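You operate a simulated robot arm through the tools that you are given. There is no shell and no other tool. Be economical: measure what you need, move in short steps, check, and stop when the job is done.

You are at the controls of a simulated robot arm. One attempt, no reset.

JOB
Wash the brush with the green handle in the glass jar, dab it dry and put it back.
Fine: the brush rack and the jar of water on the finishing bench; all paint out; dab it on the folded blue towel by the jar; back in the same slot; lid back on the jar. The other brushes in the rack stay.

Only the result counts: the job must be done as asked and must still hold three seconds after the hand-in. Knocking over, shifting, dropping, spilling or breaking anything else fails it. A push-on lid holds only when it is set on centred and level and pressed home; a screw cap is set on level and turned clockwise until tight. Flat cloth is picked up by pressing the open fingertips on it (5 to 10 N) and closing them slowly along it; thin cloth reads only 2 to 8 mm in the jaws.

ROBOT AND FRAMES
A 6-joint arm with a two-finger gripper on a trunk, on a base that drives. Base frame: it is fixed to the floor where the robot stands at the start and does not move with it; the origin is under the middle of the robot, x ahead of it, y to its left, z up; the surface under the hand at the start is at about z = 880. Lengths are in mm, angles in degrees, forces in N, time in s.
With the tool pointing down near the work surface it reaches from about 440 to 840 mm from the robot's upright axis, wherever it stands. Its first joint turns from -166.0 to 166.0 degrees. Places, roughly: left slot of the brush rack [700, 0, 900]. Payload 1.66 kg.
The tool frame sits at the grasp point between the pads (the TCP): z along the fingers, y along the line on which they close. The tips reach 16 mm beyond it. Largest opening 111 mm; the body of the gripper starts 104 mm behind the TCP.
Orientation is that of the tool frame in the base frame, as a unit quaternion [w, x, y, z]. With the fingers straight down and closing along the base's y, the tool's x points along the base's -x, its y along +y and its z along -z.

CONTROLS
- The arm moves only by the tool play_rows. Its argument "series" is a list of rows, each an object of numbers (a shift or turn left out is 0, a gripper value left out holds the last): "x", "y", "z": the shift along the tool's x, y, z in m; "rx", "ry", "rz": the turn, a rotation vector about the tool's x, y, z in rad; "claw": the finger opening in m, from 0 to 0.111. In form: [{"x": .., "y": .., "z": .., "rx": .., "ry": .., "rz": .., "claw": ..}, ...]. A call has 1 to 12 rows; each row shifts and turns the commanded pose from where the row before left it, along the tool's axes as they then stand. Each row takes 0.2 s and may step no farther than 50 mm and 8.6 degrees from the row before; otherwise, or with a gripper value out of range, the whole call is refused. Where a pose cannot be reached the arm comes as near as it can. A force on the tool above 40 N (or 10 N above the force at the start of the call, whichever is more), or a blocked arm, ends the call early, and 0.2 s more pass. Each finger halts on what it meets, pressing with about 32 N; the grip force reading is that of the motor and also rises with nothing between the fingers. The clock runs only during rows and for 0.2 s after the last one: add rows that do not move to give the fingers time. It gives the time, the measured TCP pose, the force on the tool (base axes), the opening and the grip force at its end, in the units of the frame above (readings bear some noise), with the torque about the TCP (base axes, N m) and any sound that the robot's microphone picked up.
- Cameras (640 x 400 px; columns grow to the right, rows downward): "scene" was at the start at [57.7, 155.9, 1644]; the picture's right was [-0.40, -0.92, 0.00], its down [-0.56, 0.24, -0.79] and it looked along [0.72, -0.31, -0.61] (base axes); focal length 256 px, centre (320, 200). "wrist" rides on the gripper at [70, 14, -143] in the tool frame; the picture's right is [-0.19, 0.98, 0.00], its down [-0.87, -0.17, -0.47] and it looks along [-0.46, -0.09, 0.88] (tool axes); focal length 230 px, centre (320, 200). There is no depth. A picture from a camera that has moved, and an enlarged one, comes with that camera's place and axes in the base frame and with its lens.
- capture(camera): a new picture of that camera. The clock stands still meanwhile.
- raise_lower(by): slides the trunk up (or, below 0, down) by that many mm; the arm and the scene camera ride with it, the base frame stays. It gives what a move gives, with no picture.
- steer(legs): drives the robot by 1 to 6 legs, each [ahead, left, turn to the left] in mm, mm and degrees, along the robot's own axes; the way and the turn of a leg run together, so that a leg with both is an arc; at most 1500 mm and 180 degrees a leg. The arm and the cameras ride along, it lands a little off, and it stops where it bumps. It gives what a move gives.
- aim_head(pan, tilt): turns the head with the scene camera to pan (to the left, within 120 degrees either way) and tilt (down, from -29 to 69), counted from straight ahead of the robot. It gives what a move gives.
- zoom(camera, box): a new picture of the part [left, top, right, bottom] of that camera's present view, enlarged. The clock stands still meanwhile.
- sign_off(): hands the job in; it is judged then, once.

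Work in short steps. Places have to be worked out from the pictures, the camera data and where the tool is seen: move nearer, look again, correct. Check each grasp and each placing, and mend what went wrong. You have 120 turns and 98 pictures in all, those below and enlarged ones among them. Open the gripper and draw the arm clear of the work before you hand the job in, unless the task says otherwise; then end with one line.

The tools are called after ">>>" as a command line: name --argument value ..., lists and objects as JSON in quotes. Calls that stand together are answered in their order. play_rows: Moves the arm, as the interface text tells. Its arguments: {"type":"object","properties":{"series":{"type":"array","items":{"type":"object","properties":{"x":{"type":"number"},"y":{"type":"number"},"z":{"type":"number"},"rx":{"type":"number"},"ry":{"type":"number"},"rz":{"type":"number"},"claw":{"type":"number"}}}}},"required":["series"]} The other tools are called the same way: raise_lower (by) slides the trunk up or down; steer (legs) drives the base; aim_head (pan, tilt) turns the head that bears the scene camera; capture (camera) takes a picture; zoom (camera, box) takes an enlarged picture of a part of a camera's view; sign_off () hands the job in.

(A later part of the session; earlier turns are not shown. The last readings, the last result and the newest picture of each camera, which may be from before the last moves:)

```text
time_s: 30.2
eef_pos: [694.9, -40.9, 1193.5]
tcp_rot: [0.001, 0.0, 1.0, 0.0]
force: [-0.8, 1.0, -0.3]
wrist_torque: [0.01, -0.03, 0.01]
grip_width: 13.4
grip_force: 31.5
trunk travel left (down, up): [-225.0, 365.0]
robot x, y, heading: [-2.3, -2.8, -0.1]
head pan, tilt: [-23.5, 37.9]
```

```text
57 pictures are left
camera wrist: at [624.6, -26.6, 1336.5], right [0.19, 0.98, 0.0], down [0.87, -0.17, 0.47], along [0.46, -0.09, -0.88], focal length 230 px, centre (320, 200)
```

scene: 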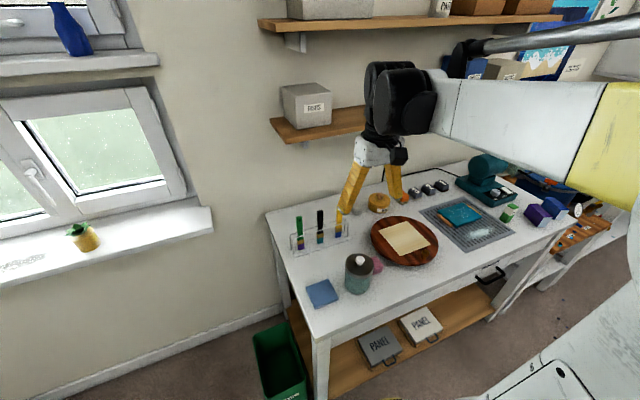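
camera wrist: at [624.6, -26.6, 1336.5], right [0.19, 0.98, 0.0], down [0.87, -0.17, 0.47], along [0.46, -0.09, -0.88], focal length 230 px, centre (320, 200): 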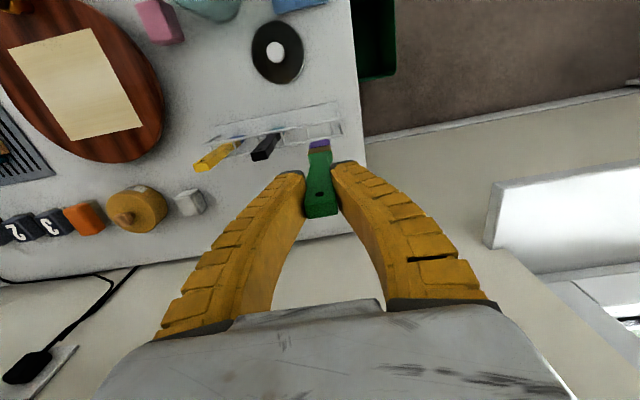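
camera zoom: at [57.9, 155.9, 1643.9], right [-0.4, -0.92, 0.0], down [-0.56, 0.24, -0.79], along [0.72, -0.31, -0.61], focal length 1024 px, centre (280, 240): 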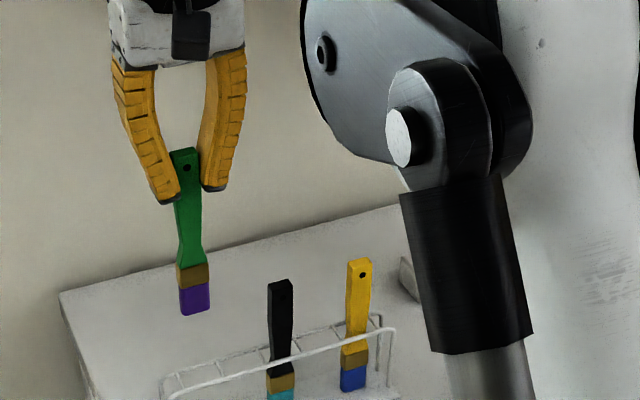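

Brush is held vertical; bristle tip is ~143 mm below the TCP. I carry it over the jar centre (478.5,-162) at this height.

>>> play_rows --series '[{"x": 0.036, "y": -0.02}, {"x": 0.036, "y": -0.02}, {"x": 0.036, "y": -0.02}, {"x": 0.036, "y": -0.02}, {"x": 0.036, "y": -0.02}, {"x": 0.037, "y": -0.021}, {}]'

>>> capture --camera "wrist"

>>> zoom --camera "scene" --box '[290, 170, 420, 290]'

```text
time_s: 31.8
eef_pos: [480.6, -162.5, 1194.0]
tcp_rot: [0.0, -0.001, 1.0, 0.0]
force: [0.2, -1.2, -0.4]
wrist_torque: [0.0, -0.02, -0.01]
grip_width: 13.6
grip_force: 31.6
trunk travel left (down, up): [-225.0, 365.0]
robot x, y, heading: [-0.1, 2.0, -0.1]
head pan, tilt: [-23.5, 37.9]
```

```text
56 pictures are left
camera wrist: at [410.5, -148.0, 1336.4], right [0.19, 0.98, 0.0], down [0.87, -0.17, 0.47], along [0.46, -0.09, -0.88], focal length 230 px, centre (320, 200)
```

wrist: 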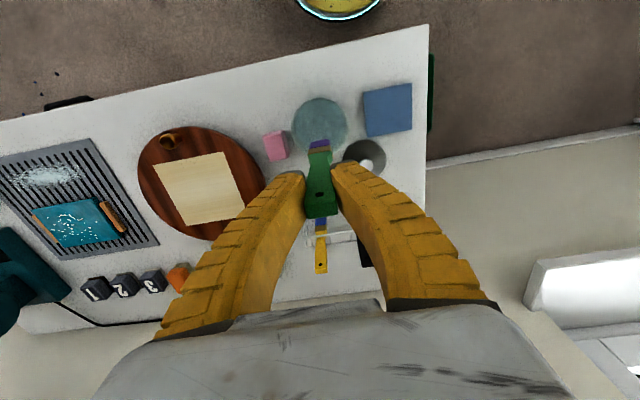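

```text
3.33 times, centred on (355, 230) of scene
camera zoom: at [58.3, 156.0, 1643.9], right [-0.4, -0.92, 0.0], down [-0.56, 0.24, -0.79], along [0.72, -0.31, -0.61], focal length 853 px, centre (203, 100)
```

zoom: 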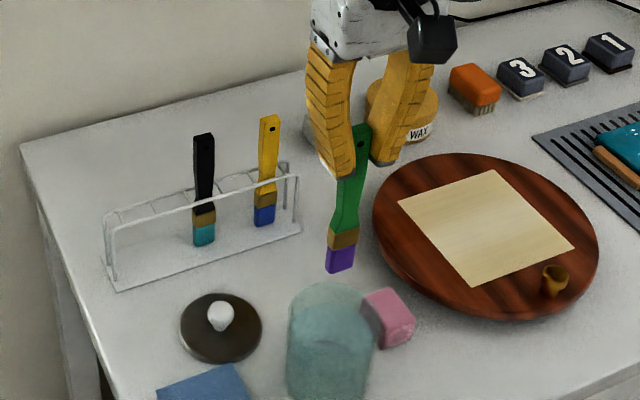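

Bristles are centred over the jar opening. I lower into the jar in steps, watching forces.

>>> play_rows --series '[{"x": 0.001, "z": 0.03}, {"z": 0.03}, {"z": 0.02}, {"z": 0.02}, {"z": 0.015}, {}]'

>>> zoom --camera "scene" --box '[310, 200, 410, 290]'

>>> zoom --camera "wrist" --box '[240, 80, 400, 220]'

```text
time_s: 33.2
eef_pos: [478.3, -160.2, 1077.0]
tcp_rot: [0.0, 0.0, 1.0, 0.0]
force: [-0.1, -0.4, 0.2]
wrist_torque: [-0.01, 0.03, 0.02]
grip_width: 13.5
grip_force: 32.3
trunk travel left (down, up): [-225.0, 365.0]
robot x, y, heading: [-0.8, 1.3, -0.0]
head pan, tilt: [-23.5, 37.9]
```

```text
4.44 times, centred on (360, 245) of scene
camera zoom: at [57.7, 155.9, 1644.0], right [-0.4, -0.92, 0.0], down [-0.56, 0.24, -0.79], along [0.72, -0.31, -0.61], focal length 1138 px, centre (142, 0)
```

zoom: 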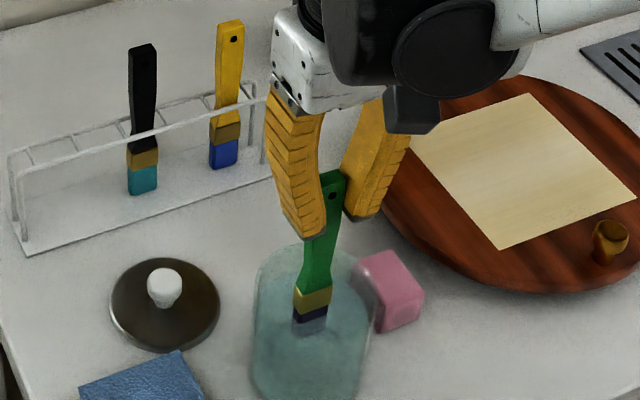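

```text
2.86 times, centred on (320, 150) of wrist
camera zoom: at [407.2, -146.6, 1221.2], right [0.19, 0.98, 0.0], down [0.87, -0.17, 0.47], along [0.46, -0.09, -0.88], focal length 657 px, centre (320, 343)
```

zoom: 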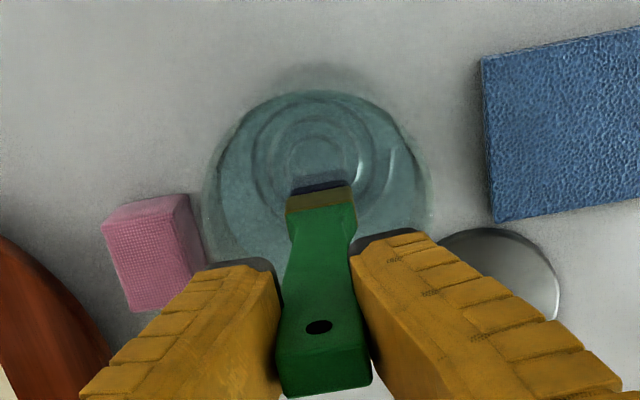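

Bristles enter the water. I lower 32 mm more and swish gently within the jar.

>>> play_rows --series '[{"z": 0.012}, {"z": 0.011}, {"z": 0.008}, {}, {"x": 0.01}, {"x": -0.01, "y": 0.01}, {"x": -0.01, "y": -0.01}, {"x": 0.01, "y": -0.01}, {"y": 0.01}, {}]'

>>> play_rows --series '[{"x": 0.013}, {"x": -0.026}, {"x": 0.026}, {"x": -0.026}, {"x": 0.026}, {"x": -0.026}, {"x": 0.026}, {"x": -0.026}, {"x": 0.013}, {"y": 0.01}, {"y": -0.02}, {"y": 0.01}]'

>>> zoom --camera "scene" --box '[310, 200, 410, 290]'

```text
time_s: 35.4
eef_pos: [476.6, -161.3, 1048.7]
tcp_rot: [0.0, -0.001, 1.0, 0.001]
force: [3.2, 0.6, 9.3]
wrist_torque: [0.01, -0.4, -0.01]
grip_width: 17.0
grip_force: 32.0
trunk travel left (down, up): [-225.0, 365.0]
robot x, y, heading: [-0.4, -2.1, 0.2]
head pan, tilt: [-23.5, 37.9]
```

```text
time_s: 38.0
eef_pos: [477.1, -161.2, 1048.0]
tcp_rot: [0.0, 0.0, 1.0, 0.0]
force: [-1.2, 0.5, 10.6]
wrist_torque: [0.01, 0.15, -0.01]
grip_width: 17.2
grip_force: 32.3
trunk travel left (down, up): [-225.0, 365.0]
robot x, y, heading: [0.6, 2.0, -0.2]
head pan, tilt: [-23.5, 37.9]
```

```text
4.44 times, centred on (360, 245) of scene
camera zoom: at [56.9, 156.4, 1644.0], right [-0.4, -0.92, 0.0], down [-0.56, 0.24, -0.79], along [0.72, -0.31, -0.61], focal length 1138 px, centre (142, 0)
```

zoom: 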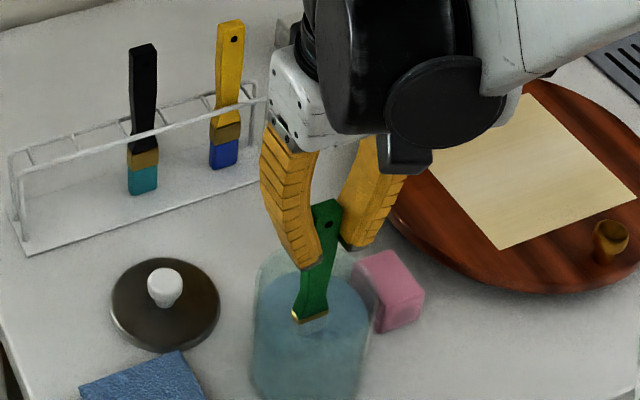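

The bristle reached the jar bottom (10 N). I raise 12 mm and swish free of the bottom.

>>> play_rows --series '[{"z": -0.006}, {"z": -0.006}, {}]'

>>> play_rows --series '[{"x": 0.01}, {"x": -0.02}, {"x": 0.02}, {"x": -0.02}, {"x": 0.02}, {"x": -0.02}, {"x": 0.02}, {"x": -0.02}, {"x": 0.02}, {"x": -0.02}, {"x": 0.01}, {}]'

>>> zoom --camera "scene" --box '[310, 200, 410, 290]'

>>> zoom --camera "wrist" --box '[240, 80, 400, 220]'

```text
time_s: 38.8
eef_pos: [478.3, -159.9, 1060.1]
tcp_rot: [0.0, -0.001, 1.0, 0.0]
force: [0.0, 0.5, -1.1]
wrist_torque: [0.01, 0.02, 0.0]
grip_width: 13.3
grip_force: 32.0
trunk travel left (down, up): [-225.0, 365.0]
robot x, y, heading: [-0.8, -0.2, -0.0]
head pan, tilt: [-23.5, 37.9]
```

```text
time_s: 41.4
eef_pos: [479.0, -161.2, 1060.3]
tcp_rot: [0.0, 0.0, 1.0, 0.0]
force: [-0.3, 0.0, 0.5]
wrist_torque: [-0.01, 0.0, -0.03]
grip_width: 13.9
grip_force: 31.7
trunk travel left (down, up): [-225.0, 365.0]
robot x, y, heading: [-1.6, 0.4, 0.1]
head pan, tilt: [-23.5, 37.9]
```

```text
4.44 times, centred on (360, 245) of scene
camera zoom: at [57.8, 155.9, 1643.9], right [-0.4, -0.92, 0.0], down [-0.56, 0.24, -0.79], along [0.72, -0.31, -0.61], focal length 1138 px, centre (142, 0)
```

zoom: 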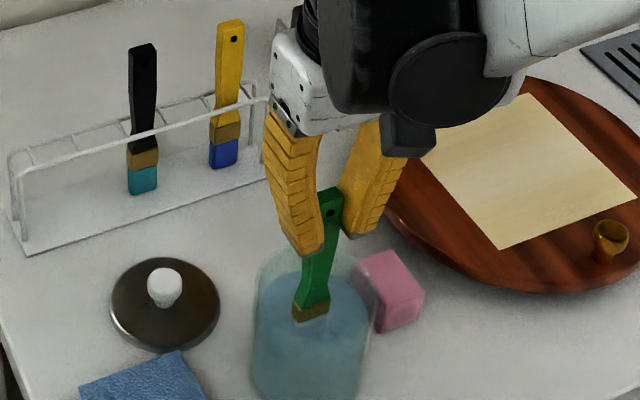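

```text
2.86 times, centred on (320, 150) of wrist
camera zoom: at [407.8, -147.4, 1202.9], right [0.19, 0.98, 0.0], down [0.87, -0.17, 0.47], along [0.46, -0.09, -0.88], focal length 657 px, centre (320, 343)
```

zoom: 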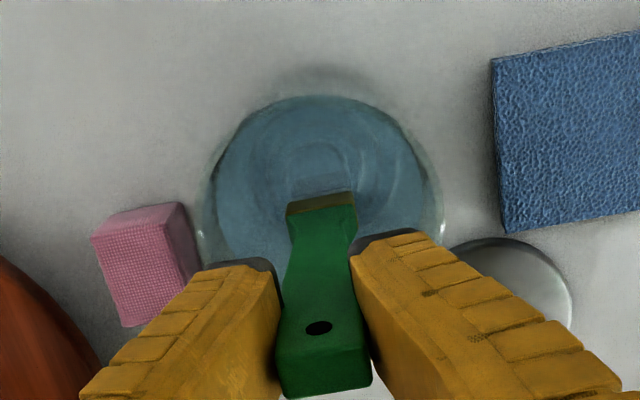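

Water is colouring. One more swishing round in both directions, then I lift within the rim area to inspect the bristles.

>>> play_rows --series '[{"x": 0.01, "y": 0.006}, {"x": -0.02}, {"x": 0.02, "y": -0.012}, {"x": -0.02}, {"x": 0.02, "y": 0.012}, {"x": -0.02}, {"x": 0.02, "y": -0.012}, {"x": -0.02}, {"x": 0.02, "y": 0.012}, {"x": -0.02}, {"x": 0.01, "y": -0.006}, {}]'

>>> play_rows --series '[{"z": 0.006}, {"z": -0.012}, {"z": 0.012}, {"z": -0.012}, {"z": 0.006}, {"z": -0.02}, {"z": -0.03}, {"z": -0.03}, {}, {}]'

>>> zoom --camera "scene" --box '[320, 200, 400, 270]'

```text
time_s: 44.0
eef_pos: [480.5, -159.5, 1061.1]
tcp_rot: [0.0, 0.0, 1.0, 0.0]
force: [-0.1, -0.1, 0.0]
wrist_torque: [0.01, -0.01, -0.01]
grip_width: 13.6
grip_force: 32.0
trunk travel left (down, up): [-225.0, 365.0]
robot x, y, heading: [1.4, -0.4, -0.2]
head pan, tilt: [-23.5, 37.9]
```

```text
time_s: 46.2
eef_pos: [479.6, -160.6, 1142.2]
tcp_rot: [0.0, 0.0, 1.0, 0.001]
force: [0.3, -0.1, -0.4]
wrist_torque: [-0.01, -0.01, 0.01]
grip_width: 13.7
grip_force: 31.6
trunk travel left (down, up): [-225.0, 365.0]
robot x, y, heading: [-2.2, 3.5, -0.2]
head pan, tilt: [-23.5, 37.9]
```

```text
5.71 times, centred on (360, 235) of scene
camera zoom: at [57.7, 155.9, 1644.0], right [-0.4, -0.92, 0.0], down [-0.56, 0.24, -0.79], along [0.72, -0.31, -0.61], focal length 1463 px, centre (91, 0)
```

zoom: 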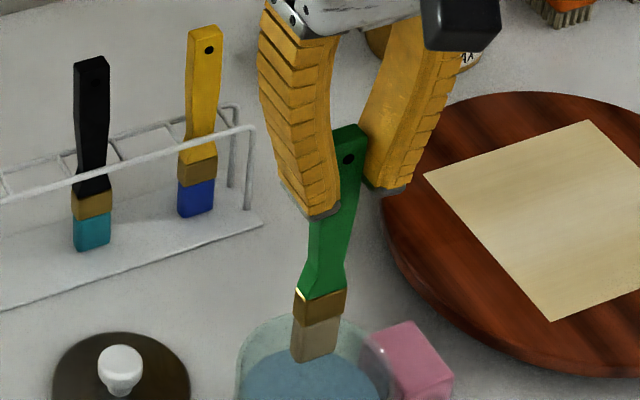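

Bristles look beige/clean. A closer look to be sure all paint is out.

>>> zoom --camera "scene" --box '[348, 246, 372, 266]'

>>> zoom --camera "wrist" --box '[280, 90, 380, 190]'

```text
16.00 times, centred on (360, 256) of scene
camera zoom: at [57.7, 155.9, 1644.0], right [-0.4, -0.92, 0.0], down [-0.56, 0.24, -0.79], along [0.72, -0.31, -0.61], focal length 4095 px, centre (-320, -696)
```

zoom: 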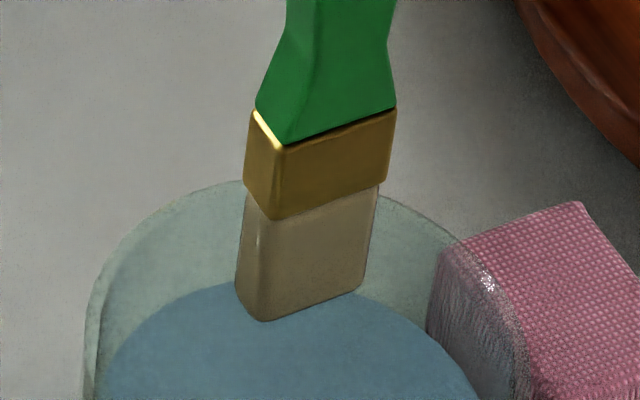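

```text
4.00 times, centred on (330, 140) of wrist
camera zoom: at [408.3, -146.7, 1284.8], right [0.19, 0.98, 0.0], down [0.87, -0.17, 0.47], along [0.46, -0.09, -0.88], focal length 920 px, centre (280, 440)
```

zoom: 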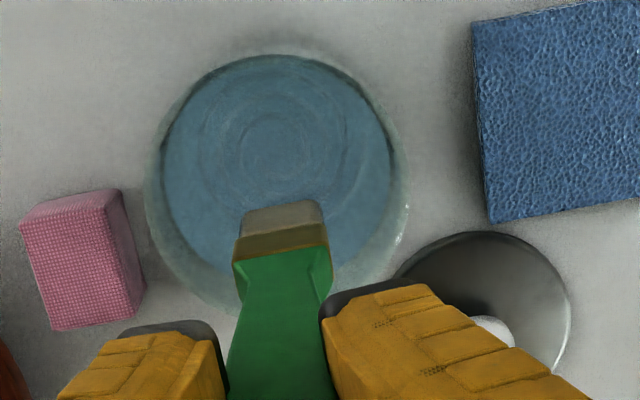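

Clean but wet. I let it drip over the jar for a second or two, then lift and carry it to the towel centre (486,-37).

>>> play_rows --series '[{}, {}, {}, {}, {}, {"z": -0.02}, {}, {}]'

>>> play_rows --series '[{"x": -0.002, "y": 0.031}, {"x": -0.002, "y": 0.031}, {"x": -0.002, "y": 0.031}, {"y": 0.03}, {}, {"z": 0.04}, {"z": 0.04}, {}]'

>>> zoom --camera "scene" --box '[280, 200, 400, 310]'

>>> capture --camera "wrist"

```text
time_s: 48.0
eef_pos: [478.3, -161.6, 1161.2]
tcp_rot: [-0.001, 0.0, 1.0, 0.0]
force: [0.0, 0.9, -0.2]
wrist_torque: [0.0, 0.01, -0.02]
grip_width: 13.5
grip_force: 32.1
trunk travel left (down, up): [-225.0, 365.0]
robot x, y, heading: [-1.8, -0.6, 0.2]
head pan, tilt: [-23.5, 37.9]
```

```text
time_s: 49.8
eef_pos: [485.3, -38.1, 1081.2]
tcp_rot: [-0.001, -0.001, 1.0, 0.0]
force: [-1.0, 0.3, -1.1]
wrist_torque: [0.02, 0.02, -0.02]
grip_width: 13.3
grip_force: 32.0
trunk travel left (down, up): [-225.0, 365.0]
robot x, y, heading: [3.0, -3.8, -0.0]
head pan, tilt: [-23.5, 37.9]
```

```text
3.64 times, centred on (340, 255) of scene
camera zoom: at [57.4, 155.9, 1644.0], right [-0.4, -0.92, 0.0], down [-0.56, 0.24, -0.79], along [0.72, -0.31, -0.61], focal length 931 px, centre (247, 0)
```

zoom: 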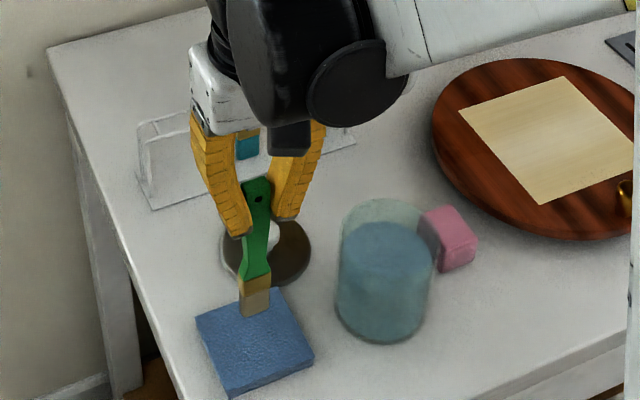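

```text
45 pictures are left
camera wrist: at [414.1, -23.6, 1223.7], right [0.19, 0.98, 0.0], down [0.87, -0.17, 0.47], along [0.46, -0.09, -0.88], focal length 230 px, centre (320, 200)
```

wrist: 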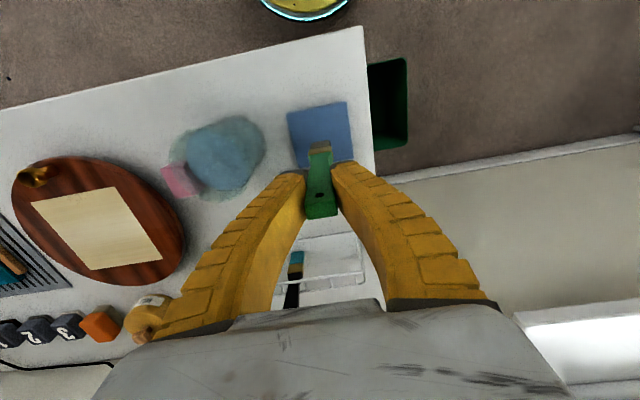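

Above the towel. I lower with small steps to find contact.

>>> play_rows --series '[{"z": 0.015}, {"z": 0.01}, {"z": 0.006}, {"z": 0.004}, {}]'

>>> play_rows --series '[{"z": 0.003}, {"z": 0.003}, {}]'

>>> play_rows --series '[{"z": 0.003}, {}]'

```text
time_s: 51.0
eef_pos: [482.9, -39.4, 1046.8]
tcp_rot: [0.001, 0.0, 1.0, 0.0]
force: [0.4, 0.2, 0.3]
wrist_torque: [0.0, -0.01, 0.02]
grip_width: 13.6
grip_force: 31.6
trunk travel left (down, up): [-225.0, 365.0]
robot x, y, heading: [-2.6, -3.0, 0.0]
head pan, tilt: [-23.5, 37.9]
```

```text
time_s: 51.8
eef_pos: [483.7, -38.4, 1040.6]
tcp_rot: [0.0, 0.0, 1.0, 0.0]
force: [1.7, -0.2, 10.5]
wrist_torque: [-0.03, -0.21, 0.0]
grip_width: 17.5
grip_force: 31.5
trunk travel left (down, up): [-225.0, 365.0]
robot x, y, heading: [1.7, 0.1, 0.2]
head pan, tilt: [-23.5, 37.9]
```

```text
time_s: 52.4
eef_pos: [483.3, -37.9, 1037.9]
tcp_rot: [0.0, 0.0, 1.0, 0.0]
force: [-0.1, -1.1, 16.9]
wrist_torque: [-0.02, -0.06, 0.01]
grip_width: 22.2
grip_force: 31.9
trunk travel left (down, up): [-225.0, 365.0]
robot x, y, heading: [3.0, 0.3, -0.1]
head pan, tilt: [-23.5, 37.9]
```

Contact near 1043. I do several light dabs (to ~1041) at slightly different spots and inspect.

>>> play_rows --series '[{"z": -0.014}, {"x": 0.012}, {"z": 0.011}, {}, {"z": -0.011}, {"x": -0.024, "y": 0.008}, {"z": 0.011}, {}, {"z": -0.011}, {}]'

>>> zoom --camera "scene" --box '[308, 240, 348, 295]'

```text
time_s: 54.6
eef_pos: [496.6, -30.9, 1050.1]
tcp_rot: [-0.001, 0.0, 1.0, 0.0]
force: [0.2, 0.3, 0.0]
wrist_torque: [-0.03, -0.04, 0.01]
grip_width: 13.6
grip_force: 31.9
trunk travel left (down, up): [-225.0, 365.0]
robot x, y, heading: [-0.8, -2.4, 0.2]
head pan, tilt: [-23.5, 37.9]
```

```text
7.27 times, centred on (328, 268) of scene
camera zoom: at [57.9, 155.9, 1643.9], right [-0.4, -0.92, 0.0], down [-0.56, 0.24, -0.79], along [0.72, -0.31, -0.61], focal length 1862 px, centre (262, -291)
```

zoom: 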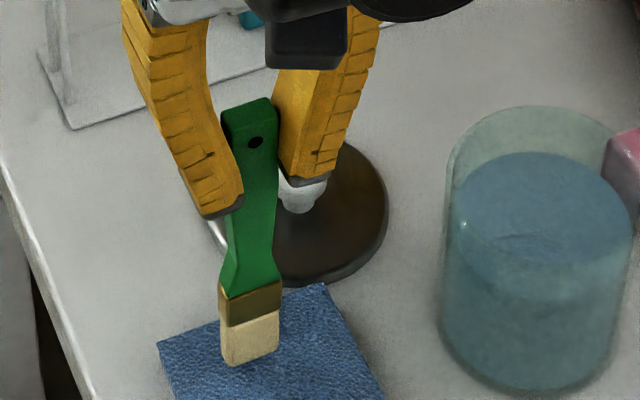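

Bristles turned pale and matte. Two more dabs for good measure.

>>> play_rows --series '[{"x": 0.012, "y": -0.006}, {"z": 0.011}, {}, {"z": -0.011}, {"y": -0.008}, {"z": 0.011}, {}, {}, {"z": -0.011}, {"z": -0.03}, {}]'

>>> zoom --camera "scene" --box '[308, 240, 348, 295]'

>>> zoom --camera "wrist" --box '[280, 90, 380, 190]'

```text
time_s: 57.0
eef_pos: [485.3, -43.5, 1078.7]
tcp_rot: [0.0, 0.0, 1.0, -0.001]
force: [0.3, -0.2, 0.2]
wrist_torque: [0.01, 0.01, -0.01]
grip_width: 13.6
grip_force: 32.0
trunk travel left (down, up): [-225.0, 365.0]
robot x, y, heading: [-1.1, 2.2, 0.2]
head pan, tilt: [-23.5, 37.9]
```

```text
7.27 times, centred on (328, 268) of scene
camera zoom: at [58.0, 155.9, 1643.9], right [-0.4, -0.92, 0.0], down [-0.56, 0.24, -0.79], along [0.72, -0.31, -0.61], focal length 1862 px, centre (262, -291)
```

zoom: 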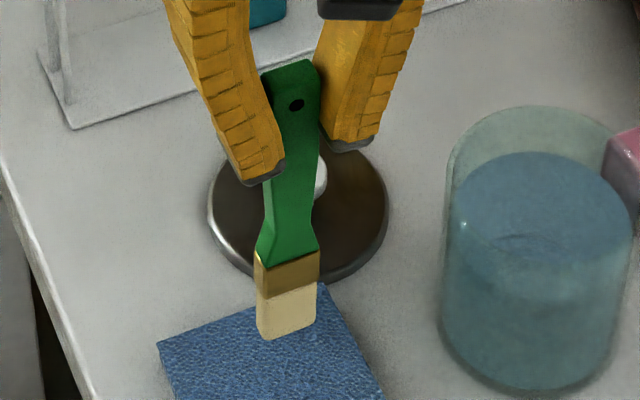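

```text
4.00 times, centred on (330, 140) of wrist
camera zoom: at [414.0, -28.5, 1222.6], right [0.19, 0.98, 0.0], down [0.87, -0.17, 0.47], along [0.46, -0.09, -0.88], focal length 920 px, centre (280, 440)
```

zoom: 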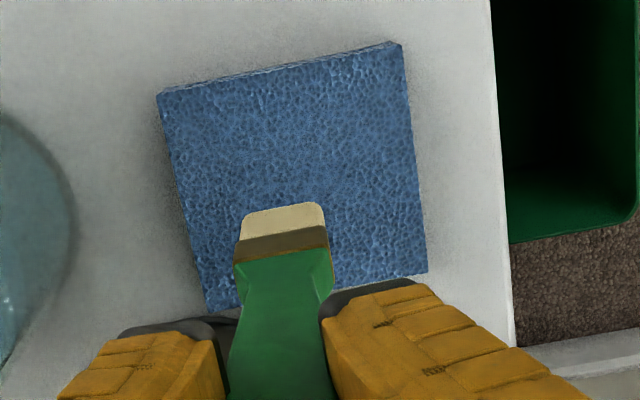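

Dry. I lift to 1195 and carry back over its slot at (695,-40.5).

>>> play_rows --series '[{"z": -0.04}, {"z": -0.04}, {"z": -0.036}, {"x": -0.035}, {"x": -0.035}, {"x": -0.035}, {"x": -0.035}, {"x": -0.035}, {"x": -0.035, "y": 0.003}, {}, {}]'

>>> zoom --camera "scene" --box '[270, 140, 390, 240]'

>>> zoom --camera "wrist" --box '[260, 100, 380, 220]'

```text
time_s: 59.4
eef_pos: [695.0, -40.8, 1197.0]
tcp_rot: [0.0, -0.001, 1.0, 0.0]
force: [0.0, -0.1, -0.3]
wrist_torque: [0.0, 0.01, 0.01]
grip_width: 13.5
grip_force: 32.1
trunk travel left (down, up): [-225.0, 365.0]
robot x, y, heading: [-1.4, 0.9, -0.2]
head pan, tilt: [-23.5, 37.9]
```

```text
4.00 times, centred on (330, 190) of scene
camera zoom: at [58.1, 155.9, 1643.9], right [-0.4, -0.92, 0.0], down [-0.56, 0.24, -0.79], along [0.72, -0.31, -0.61], focal length 1024 px, centre (280, 240)
```

zoom: 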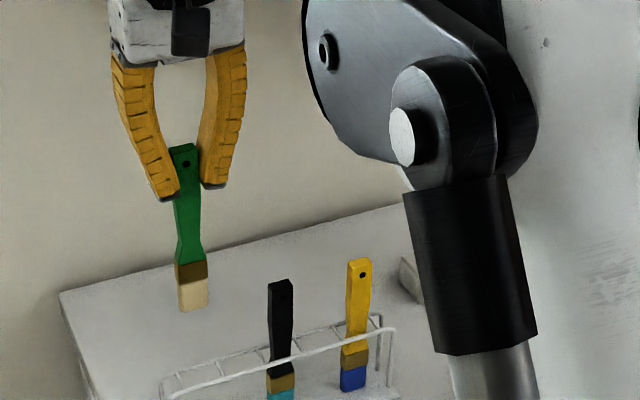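

```text
3.33 times, centred on (320, 160) of wrist
camera zoom: at [623.7, -26.1, 1339.5], right [0.19, 0.98, 0.0], down [0.87, -0.17, 0.47], along [0.46, -0.09, -0.88], focal length 767 px, centre (320, 333)
```

zoom: 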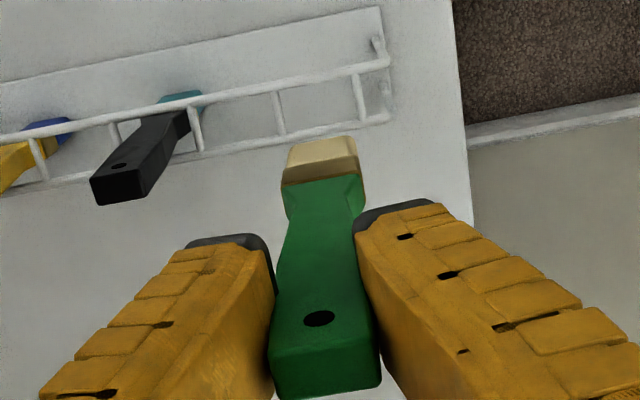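

Brush sits in the jaws exactly as when taken. I lower to about 1110 and check the slot alignment.

>>> play_rows --series '[{"z": 0.04}, {"z": 0.04}, {}, {}]'

>>> zoom --camera "scene" --box '[285, 190, 365, 250]'

>>> zoom --camera "wrist" --box '[260, 100, 380, 220]'

```text
time_s: 60.4
eef_pos: [690.3, -41.7, 1118.2]
tcp_rot: [0.0, 0.0, 1.0, -0.001]
force: [1.2, 0.4, 0.4]
wrist_torque: [-0.02, -0.01, 0.01]
grip_width: 13.7
grip_force: 32.7
trunk travel left (down, up): [-225.0, 365.0]
robot x, y, heading: [-0.2, -1.3, 0.1]
head pan, tilt: [-23.5, 37.9]
```

```text
6.67 times, centred on (325, 220) of scene
camera zoom: at [57.9, 155.9, 1644.0], right [-0.4, -0.92, 0.0], down [-0.56, 0.24, -0.79], along [0.72, -0.31, -0.61], focal length 1706 px, centre (287, 67)
```

zoom: 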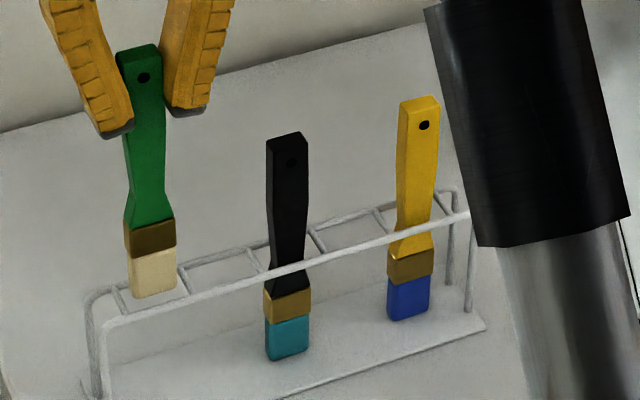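

```text
3.33 times, centred on (320, 160) of wrist
camera zoom: at [619.8, -26.9, 1260.9], right [0.19, 0.98, 0.0], down [0.87, -0.17, 0.47], along [0.46, -0.09, -0.88], focal length 767 px, centre (320, 333)
```

zoom: 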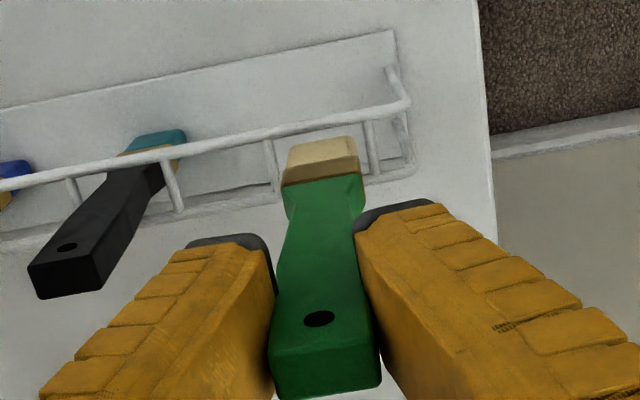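

Tip is over the slot, but x reads 690; I re-read and correct.

>>> play_rows --series '[{}, {}]'

```text
time_s: 61.0
eef_pos: [691.1, -42.7, 1118.4]
tcp_rot: [0.0, 0.0, 1.0, 0.0]
force: [-0.1, -0.1, 0.2]
wrist_torque: [-0.02, 0.01, 0.03]
grip_width: 13.5
grip_force: 32.3
trunk travel left (down, up): [-225.0, 365.0]
robot x, y, heading: [-4.3, 2.1, -0.0]
head pan, tilt: [-23.5, 37.9]
```

I correct +4 mm in x, +1.5 mm in y and descend slowly.

>>> play_rows --series '[{"x": -0.004, "y": 0.0015}, {"z": 0.01}, {"z": 0.01}, {"z": 0.01}, {"z": 0.01}, {}]'

>>> zoom --camera "scene" --box '[285, 190, 365, 250]'

>>> zoom --camera "wrist" --box '[260, 100, 380, 220]'

```text
time_s: 62.4
eef_pos: [698.7, -39.3, 1077.2]
tcp_rot: [0.0, 0.0, 1.0, 0.0]
force: [0.3, -0.2, -0.4]
wrist_torque: [0.01, 0.01, -0.01]
grip_width: 13.5
grip_force: 31.8
trunk travel left (down, up): [-225.0, 365.0]
robot x, y, heading: [-1.2, 0.2, 0.4]
head pan, tilt: [-23.5, 37.9]
```

```text
6.67 times, centred on (325, 220) of scene
camera zoom: at [57.7, 155.9, 1644.0], right [-0.4, -0.92, 0.0], down [-0.56, 0.24, -0.79], along [0.72, -0.31, -0.61], focal length 1706 px, centre (287, 67)
```

zoom: 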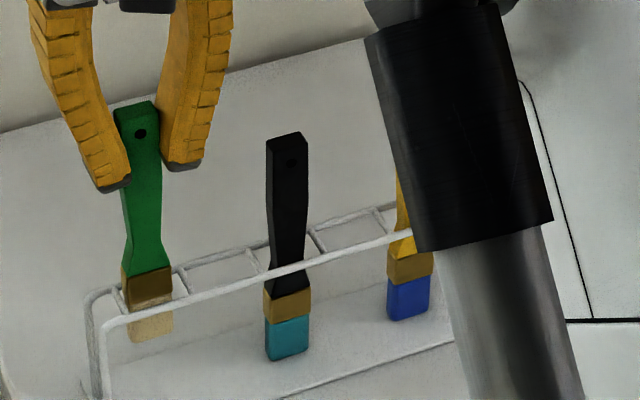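

```text
3.33 times, centred on (320, 160) of wrist
camera zoom: at [626.3, -25.4, 1220.6], right [0.19, 0.98, 0.0], down [0.87, -0.17, 0.47], along [0.46, -0.09, -0.88], focal length 767 px, centre (320, 333)
```

zoom: 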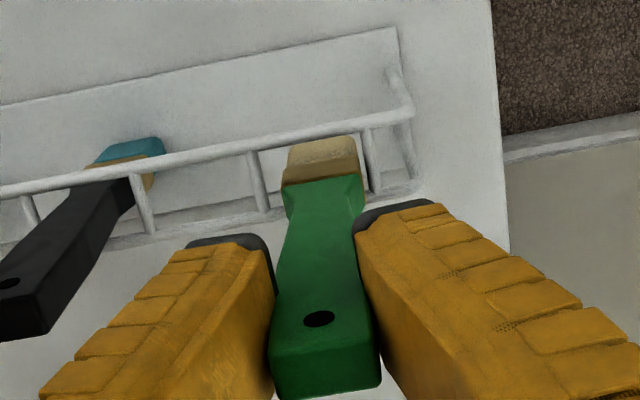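

Inserted partly, slightly off (+3.5 x, +1.2 y). I correct and continue down in small steps.

>>> play_rows --series '[{"x": 0.003, "y": -0.0015}, {"z": 0.006}, {"z": 0.006}, {}, {}]'

>>> zoom --camera "wrist" --box '[260, 100, 380, 220]'

```text
time_s: 63.6
eef_pos: [695.6, -41.6, 1065.0]
tcp_rot: [0.0, 0.0, 1.0, 0.0]
force: [-0.3, 0.3, -0.3]
wrist_torque: [0.01, 0.0, -0.01]
grip_width: 13.6
grip_force: 32.0
trunk travel left (down, up): [-225.0, 365.0]
robot x, y, heading: [1.9, -0.3, -0.3]
head pan, tilt: [-23.5, 37.9]
```

```text
3.33 times, centred on (320, 160) of wrist
camera zoom: at [623.9, -27.0, 1208.4], right [0.19, 0.98, 0.0], down [0.87, -0.17, 0.47], along [0.46, -0.09, -0.88], focal length 767 px, centre (320, 333)
```

zoom: 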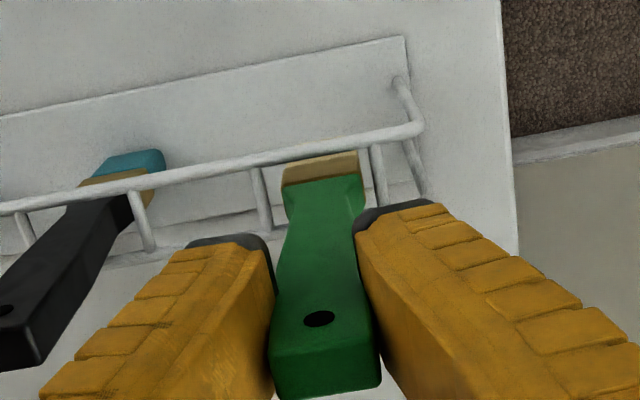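

Centred in the slot. Continue down, then find the bottom gently.

>>> play_rows --series '[{"z": 0.008}, {"z": 0.008}, {"z": 0.007}, {"z": 0.004}, {}]'

>>> play_rows --series '[{"z": 0.003}, {}]'

>>> play_rows --series '[{"z": 0.002}, {}]'

```text
time_s: 64.8
eef_pos: [694.4, -42.4, 1037.4]
tcp_rot: [0.0, 0.0, 1.0, 0.0]
force: [0.4, 0.2, -0.2]
wrist_torque: [0.03, 0.0, -0.01]
grip_width: 13.7
grip_force: 31.7
trunk travel left (down, up): [-225.0, 365.0]
robot x, y, heading: [-0.2, 1.0, -0.1]
head pan, tilt: [-23.5, 37.9]
```

```text
time_s: 65.4
eef_pos: [695.5, -42.5, 1034.7]
tcp_rot: [0.0, 0.0, 1.0, 0.0]
force: [-0.1, 0.9, -0.1]
wrist_torque: [0.0, 0.02, 0.0]
grip_width: 13.7
grip_force: 31.8
trunk travel left (down, up): [-225.0, 365.0]
robot x, y, heading: [3.5, 1.3, -0.1]
head pan, tilt: [-23.5, 37.9]
```

```text
time_s: 66.0
eef_pos: [696.3, -41.8, 1034.7]
tcp_rot: [0.001, 0.0, 1.0, 0.0]
force: [-0.1, 0.4, -1.8]
wrist_torque: [-0.02, 0.05, -0.01]
grip_width: 13.8
grip_force: 31.7
trunk travel left (down, up): [-225.0, 365.0]
robot x, y, heading: [0.9, -0.3, 0.3]
head pan, tilt: [-23.5, 37.9]
```

Near the bottom; one or two more mm.

>>> play_rows --series '[{"z": 0.002}, {}]'

>>> zoom --camera "scene" --box '[285, 190, 365, 250]'

```text
time_s: 66.6
eef_pos: [696.4, -41.3, 1031.3]
tcp_rot: [0.0, 0.0, 1.0, -0.001]
force: [-0.1, -0.5, 2.5]
wrist_torque: [-0.02, -0.06, 0.0]
grip_width: 14.3
grip_force: 31.7
trunk travel left (down, up): [-225.0, 365.0]
robot x, y, heading: [-2.2, -0.3, -0.1]
head pan, tilt: [-23.5, 37.9]
```

```text
6.67 times, centred on (325, 220) of scene
camera zoom: at [57.5, 155.9, 1644.0], right [-0.4, -0.92, 0.0], down [-0.56, 0.24, -0.79], along [0.72, -0.31, -0.61], focal length 1706 px, centre (287, 67)
```

zoom: 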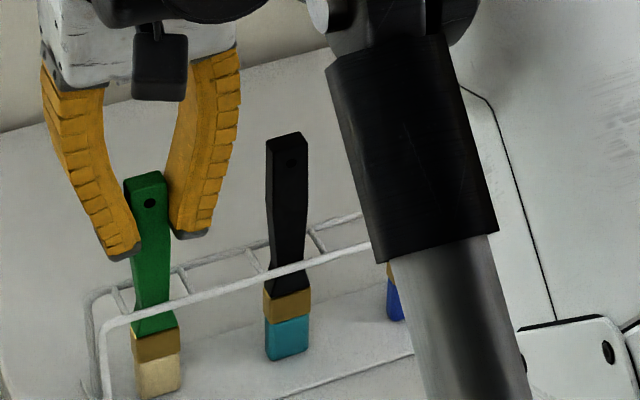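

Brush touches its base (2.5 N) and is seated as before. I open slowly and rise straight up.

>>> play_rows --series '[{"claw": 0.018}, {"claw": 0.024}, {"claw": 0.034}, {"claw": 0.05}, {}]'

>>> play_rows --series '[{"z": -0.015}, {"z": -0.03}, {"z": -0.04}, {"z": -0.04}, {"z": -0.04}, {}]'

>>> zoom --camera "scene" --box '[270, 190, 430, 320]'

```text
time_s: 67.8
eef_pos: [695.4, -41.5, 1030.7]
tcp_rot: [0.0, 0.0, 1.0, 0.0]
force: [0.8, 0.1, -0.9]
wrist_torque: [0.01, 0.0, -0.01]
grip_width: 52.0
grip_force: 1.5
trunk travel left (down, up): [-225.0, 365.0]
robot x, y, heading: [-1.7, 0.2, 0.2]
head pan, tilt: [-23.5, 37.9]
```

```text
time_s: 69.2
eef_pos: [694.9, -40.0, 1193.6]
tcp_rot: [0.001, -0.001, 1.0, 0.0]
force: [-0.1, 0.2, -0.4]
wrist_torque: [-0.01, -0.01, -0.02]
grip_width: 52.3
grip_force: 1.8
trunk travel left (down, up): [-225.0, 365.0]
robot x, y, heading: [0.5, 3.4, 0.1]
head pan, tilt: [-23.5, 37.9]
```

```text
3.08 times, centred on (350, 255) of scene
camera zoom: at [57.9, 155.9, 1643.9], right [-0.4, -0.92, 0.0], down [-0.56, 0.24, -0.79], along [0.72, -0.31, -0.61], focal length 788 px, centre (228, 31)
```

zoom: 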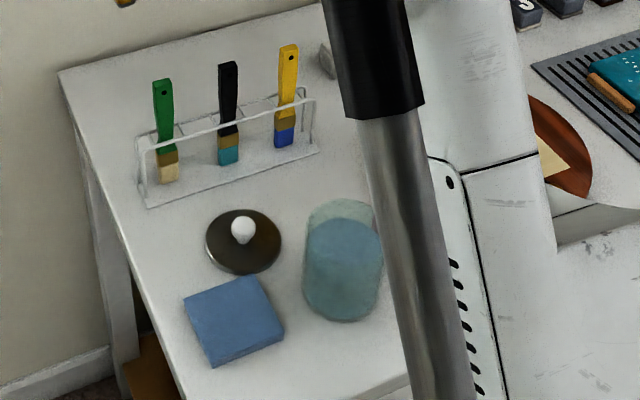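

Brush is back in its slot, everything else in place. Now the lid: I move above it at (580,-90) and lower to ~945.

>>> play_rows --series '[{"x": 0.04, "y": -0.017}, {"x": 0.04, "y": -0.017}, {"x": 0.035, "y": -0.016}, {}, {"z": 0.05}, {"z": 0.05}, {"z": 0.05}, {"z": 0.05}, {"z": 0.045}, {}]'

>>> zoom --camera "wrist" --box '[240, 100, 400, 260]'

>>> zoom --camera "scene" --box '[308, 245, 348, 285]'

```text
time_s: 71.4
eef_pos: [580.3, -90.6, 952.2]
tcp_rot: [0.0, -0.001, 1.0, 0.001]
force: [0.1, 0.1, 0.7]
wrist_torque: [0.0, 0.0, 0.01]
grip_width: 52.3
grip_force: 1.5
trunk travel left (down, up): [-225.0, 365.0]
robot x, y, heading: [0.0, -1.4, 0.2]
head pan, tilt: [-23.5, 37.9]
```

```text
2.50 times, centred on (320, 180) of wrist
camera zoom: at [509.1, -74.9, 1094.7], right [0.19, 0.98, 0.0], down [0.87, -0.17, 0.47], along [0.46, -0.09, -0.88], focal length 575 px, centre (320, 250)
```

zoom: 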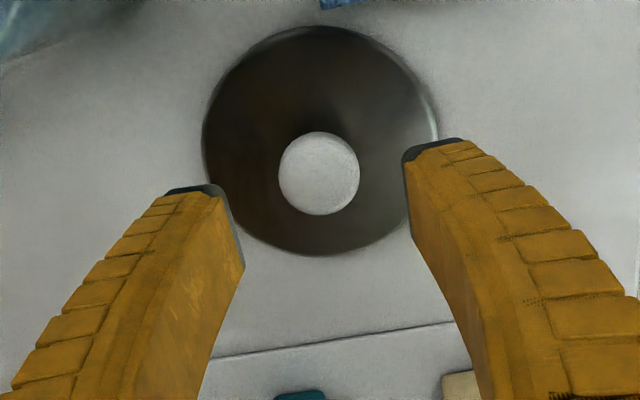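

```text
10.00 times, centred on (328, 265) of scene
camera zoom: at [57.4, 156.0, 1644.0], right [-0.4, -0.92, 0.0], down [-0.56, 0.24, -0.79], along [0.72, -0.31, -0.61], focal length 2560 px, centre (240, -450)
```

zoom: 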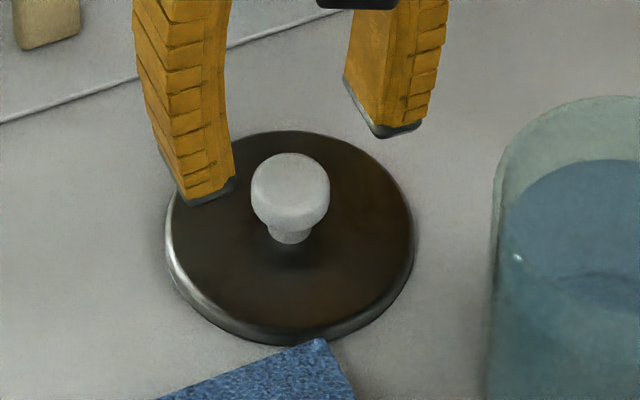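

Knob is beneath the grasp point. I descend to about 902, then check for force.

>>> play_rows --series '[{"y": 0.001, "z": 0.02}, {"z": 0.014}, {"z": 0.008}, {"z": 0.005}, {}]'

>>> zoom --camera "wrist" --box '[240, 100, 400, 260]'

```text
time_s: 72.6
eef_pos: [579.8, -89.9, 904.5]
tcp_rot: [0.0, 0.001, 1.0, 0.0]
force: [-0.7, 0.5, -0.3]
wrist_torque: [0.01, -0.03, 0.02]
grip_width: 52.4
grip_force: 1.5
trunk travel left (down, up): [-225.0, 365.0]
robot x, y, heading: [1.4, -2.0, -0.0]
head pan, tilt: [-23.5, 37.9]
```

```text
2.50 times, centred on (320, 180) of wrist
camera zoom: at [508.3, -75.5, 1047.1], right [0.19, 0.98, 0.0], down [0.87, -0.17, 0.47], along [0.46, -0.09, -0.88], focal length 575 px, centre (320, 250)
```

zoom: 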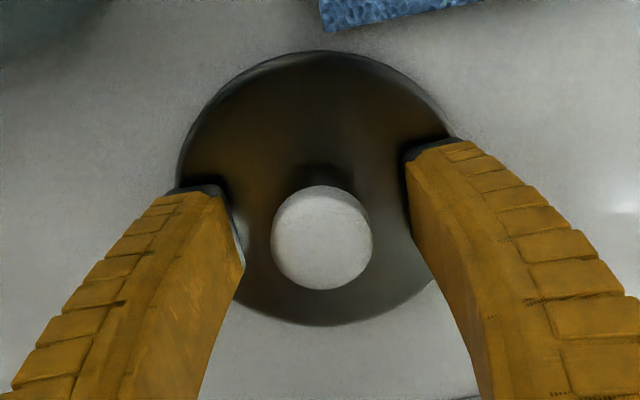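

Knob view shows about 6 mm remaining to match the earlier grip. I lower 5 mm and close slowly.

>>> play_rows --series '[{"z": 0.003}, {"z": 0.003}, {}, {"claw": 0.042}, {"claw": 0.034}, {"claw": 0.028}, {"claw": 0.022}, {"claw": 0.016}, {"claw": 0.012}, {}]'

>>> zoom --camera "wrist" --box '[240, 100, 400, 260]'

```text
time_s: 74.8
eef_pos: [579.2, -90.6, 898.9]
tcp_rot: [0.0, 0.0, 1.0, 0.0]
force: [-1.6, -0.5, 6.9]
wrist_torque: [0.01, 0.14, 0.05]
grip_width: 20.3
grip_force: 31.5
trunk travel left (down, up): [-225.0, 365.0]
robot x, y, heading: [2.0, -1.5, 0.0]
head pan, tilt: [-23.5, 37.9]
```

```text
2.50 times, centred on (320, 180) of wrist
camera zoom: at [508.4, -76.3, 1041.4], right [0.19, 0.98, 0.0], down [0.87, -0.17, 0.47], along [0.46, -0.09, -0.88], focal length 575 px, centre (320, 250)
```

zoom: 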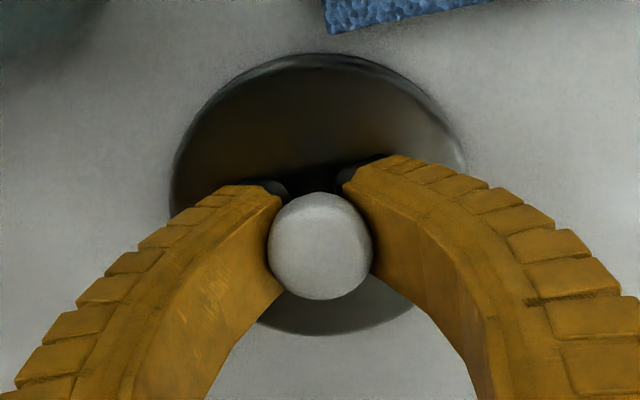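

Gripped at 20.3 mm. I lift up to z≈1105 and check it is level.

>>> play_rows --series '[{"z": -0.006}, {"z": -0.03}, {"z": -0.05}, {"z": -0.05}, {"z": -0.05}, {"z": -0.02}, {}]'

>>> zoom --camera "wrist" --box '[240, 100, 400, 260]'

>>> zoom --camera "scene" --box '[280, 180, 360, 250]'

```text
time_s: 76.4
eef_pos: [579.8, -88.8, 1104.2]
tcp_rot: [0.0, 0.0, 1.0, -0.001]
force: [-0.6, 0.1, -0.2]
wrist_torque: [0.01, -0.03, 0.0]
grip_width: 20.1
grip_force: 32.3
trunk travel left (down, up): [-225.0, 365.0]
robot x, y, heading: [-0.1, -0.7, -0.1]
head pan, tilt: [-23.5, 37.9]
```

```text
2.50 times, centred on (320, 180) of wrist
camera zoom: at [509.1, -73.8, 1247.8], right [0.19, 0.98, 0.0], down [0.87, -0.17, 0.47], along [0.46, -0.09, -0.88], focal length 575 px, centre (320, 250)
```

zoom: 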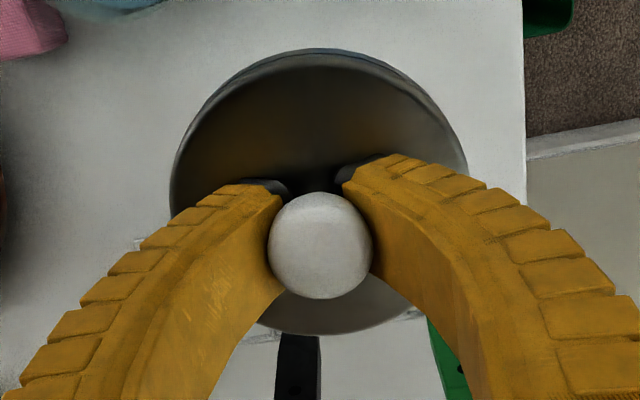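

```text
5.71 times, centred on (320, 215) of scene
camera zoom: at [57.8, 155.9, 1643.9], right [-0.4, -0.92, 0.0], down [-0.56, 0.24, -0.79], along [0.72, -0.31, -0.61], focal length 1463 px, centre (320, 114)
```

zoom: 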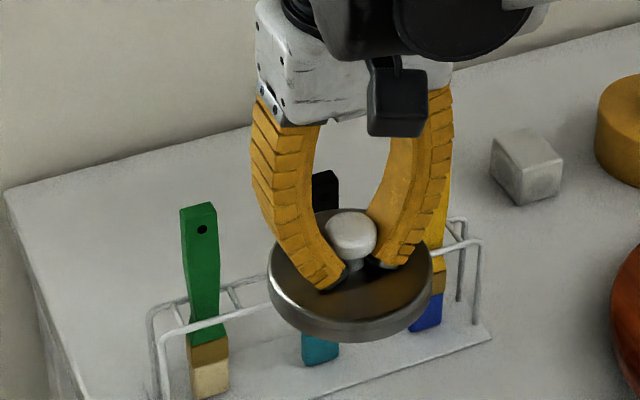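

Lid is held level with the same offset as at removal. I move over the jar (478.6,-162.5) and check alignment.

>>> play_rows --series '[{"x": 0.034, "y": -0.025}, {"x": 0.034, "y": -0.025}, {"x": 0.033, "y": -0.0235}, {}, {}, {}]'

>>> play_rows --series '[{}, {}, {}]'

```text
time_s: 77.8
eef_pos: [480.5, -164.7, 1102.7]
tcp_rot: [0.0, 0.0, 1.0, 0.0]
force: [0.5, 0.2, 0.0]
wrist_torque: [0.0, -0.02, -0.02]
grip_width: 20.2
grip_force: 32.3
trunk travel left (down, up): [-225.0, 365.0]
robot x, y, heading: [-1.8, 3.8, -0.1]
head pan, tilt: [-23.5, 37.9]
```

```text
time_s: 78.6
eef_pos: [478.6, -163.9, 1102.1]
tcp_rot: [0.001, 0.001, 1.0, 0.0]
force: [-0.2, 0.7, -0.7]
wrist_torque: [-0.02, 0.01, 0.0]
grip_width: 20.1
grip_force: 32.0
trunk travel left (down, up): [-225.0, 365.0]
robot x, y, heading: [-2.5, -2.1, -0.2]
head pan, tilt: [-23.5, 37.9]
```

I nudge +1.2 mm in y and lower to about 1030, then compare pictures.

>>> play_rows --series '[{"y": 0.0012, "z": 0.03}, {"z": 0.025}, {"z": 0.015}, {}, {}]'

>>> play_rows --series '[{}, {}]'

>>> zoom --camera "scene" --box '[310, 200, 410, 290]'

>>> zoom --camera "wrist" --box '[240, 100, 400, 260]'

```text
time_s: 79.8
eef_pos: [478.8, -161.8, 1032.4]
tcp_rot: [0.0, -0.001, 1.0, 0.0]
force: [-0.3, 0.8, -0.9]
wrist_torque: [-0.02, 0.0, 0.0]
grip_width: 19.9
grip_force: 31.9
trunk travel left (down, up): [-225.0, 365.0]
robot x, y, heading: [2.6, 2.0, 0.1]
head pan, tilt: [-23.5, 37.9]
```

```text
time_s: 80.4
eef_pos: [480.3, -160.8, 1033.8]
tcp_rot: [0.0, 0.0, 1.0, 0.0]
force: [0.4, -0.2, -0.2]
wrist_torque: [0.01, 0.0, -0.01]
grip_width: 19.9
grip_force: 32.1
trunk travel left (down, up): [-225.0, 365.0]
robot x, y, heading: [2.6, -2.2, -0.1]
head pan, tilt: [-23.5, 37.9]
```

```text
4.44 times, centred on (360, 245) of scene
camera zoom: at [57.8, 155.9, 1644.0], right [-0.4, -0.92, 0.0], down [-0.56, 0.24, -0.79], along [0.72, -0.31, -0.61], focal length 1138 px, centre (142, 0)
```

zoom: 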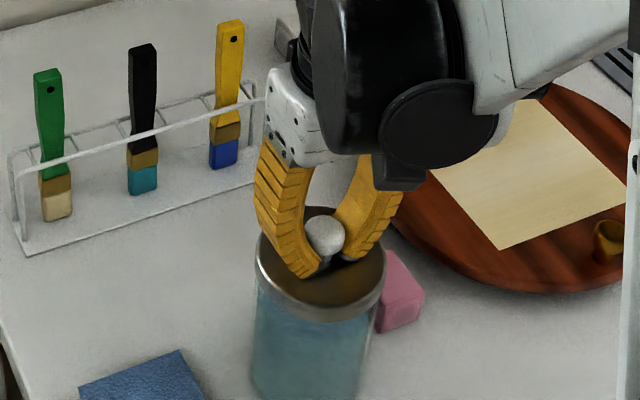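

```text
2.50 times, centred on (320, 180) of wrist
camera zoom: at [408.5, -146.9, 1176.1], right [0.19, 0.98, 0.0], down [0.87, -0.17, 0.47], along [0.46, -0.09, -0.88], focal length 575 px, centre (320, 250)
```

zoom: 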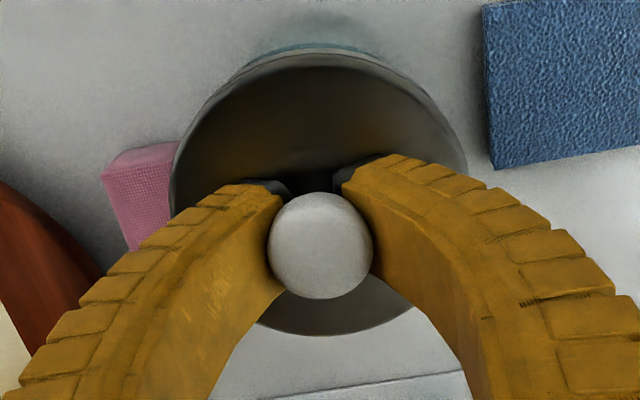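

Aligned within about a millimetre. I nudge slightly and lower towards the seat in small steps.

>>> play_rows --series '[{"x": 0.0007, "y": -0.001, "z": 0.01}, {"z": 0.008}, {"z": 0.005}, {}, {}]'

>>> play_rows --series '[{}, {}]'

```text
time_s: 81.6
eef_pos: [478.2, -163.3, 1009.8]
tcp_rot: [0.0, 0.001, 1.0, 0.0]
force: [-0.2, 0.0, -0.2]
wrist_torque: [-0.01, -0.02, -0.01]
grip_width: 20.1
grip_force: 32.2
trunk travel left (down, up): [-225.0, 365.0]
robot x, y, heading: [-2.3, -0.2, -0.2]
head pan, tilt: [-23.5, 37.9]
```

```text
time_s: 82.2
eef_pos: [478.9, -162.1, 1008.9]
tcp_rot: [0.0, 0.0, 1.0, -0.001]
force: [-0.6, -0.6, 0.1]
wrist_torque: [0.01, 0.02, 0.02]
grip_width: 19.7
grip_force: 32.1
trunk travel left (down, up): [-225.0, 365.0]
robot x, y, heading: [-2.9, -3.2, 0.1]
head pan, tilt: [-23.5, 37.9]
```

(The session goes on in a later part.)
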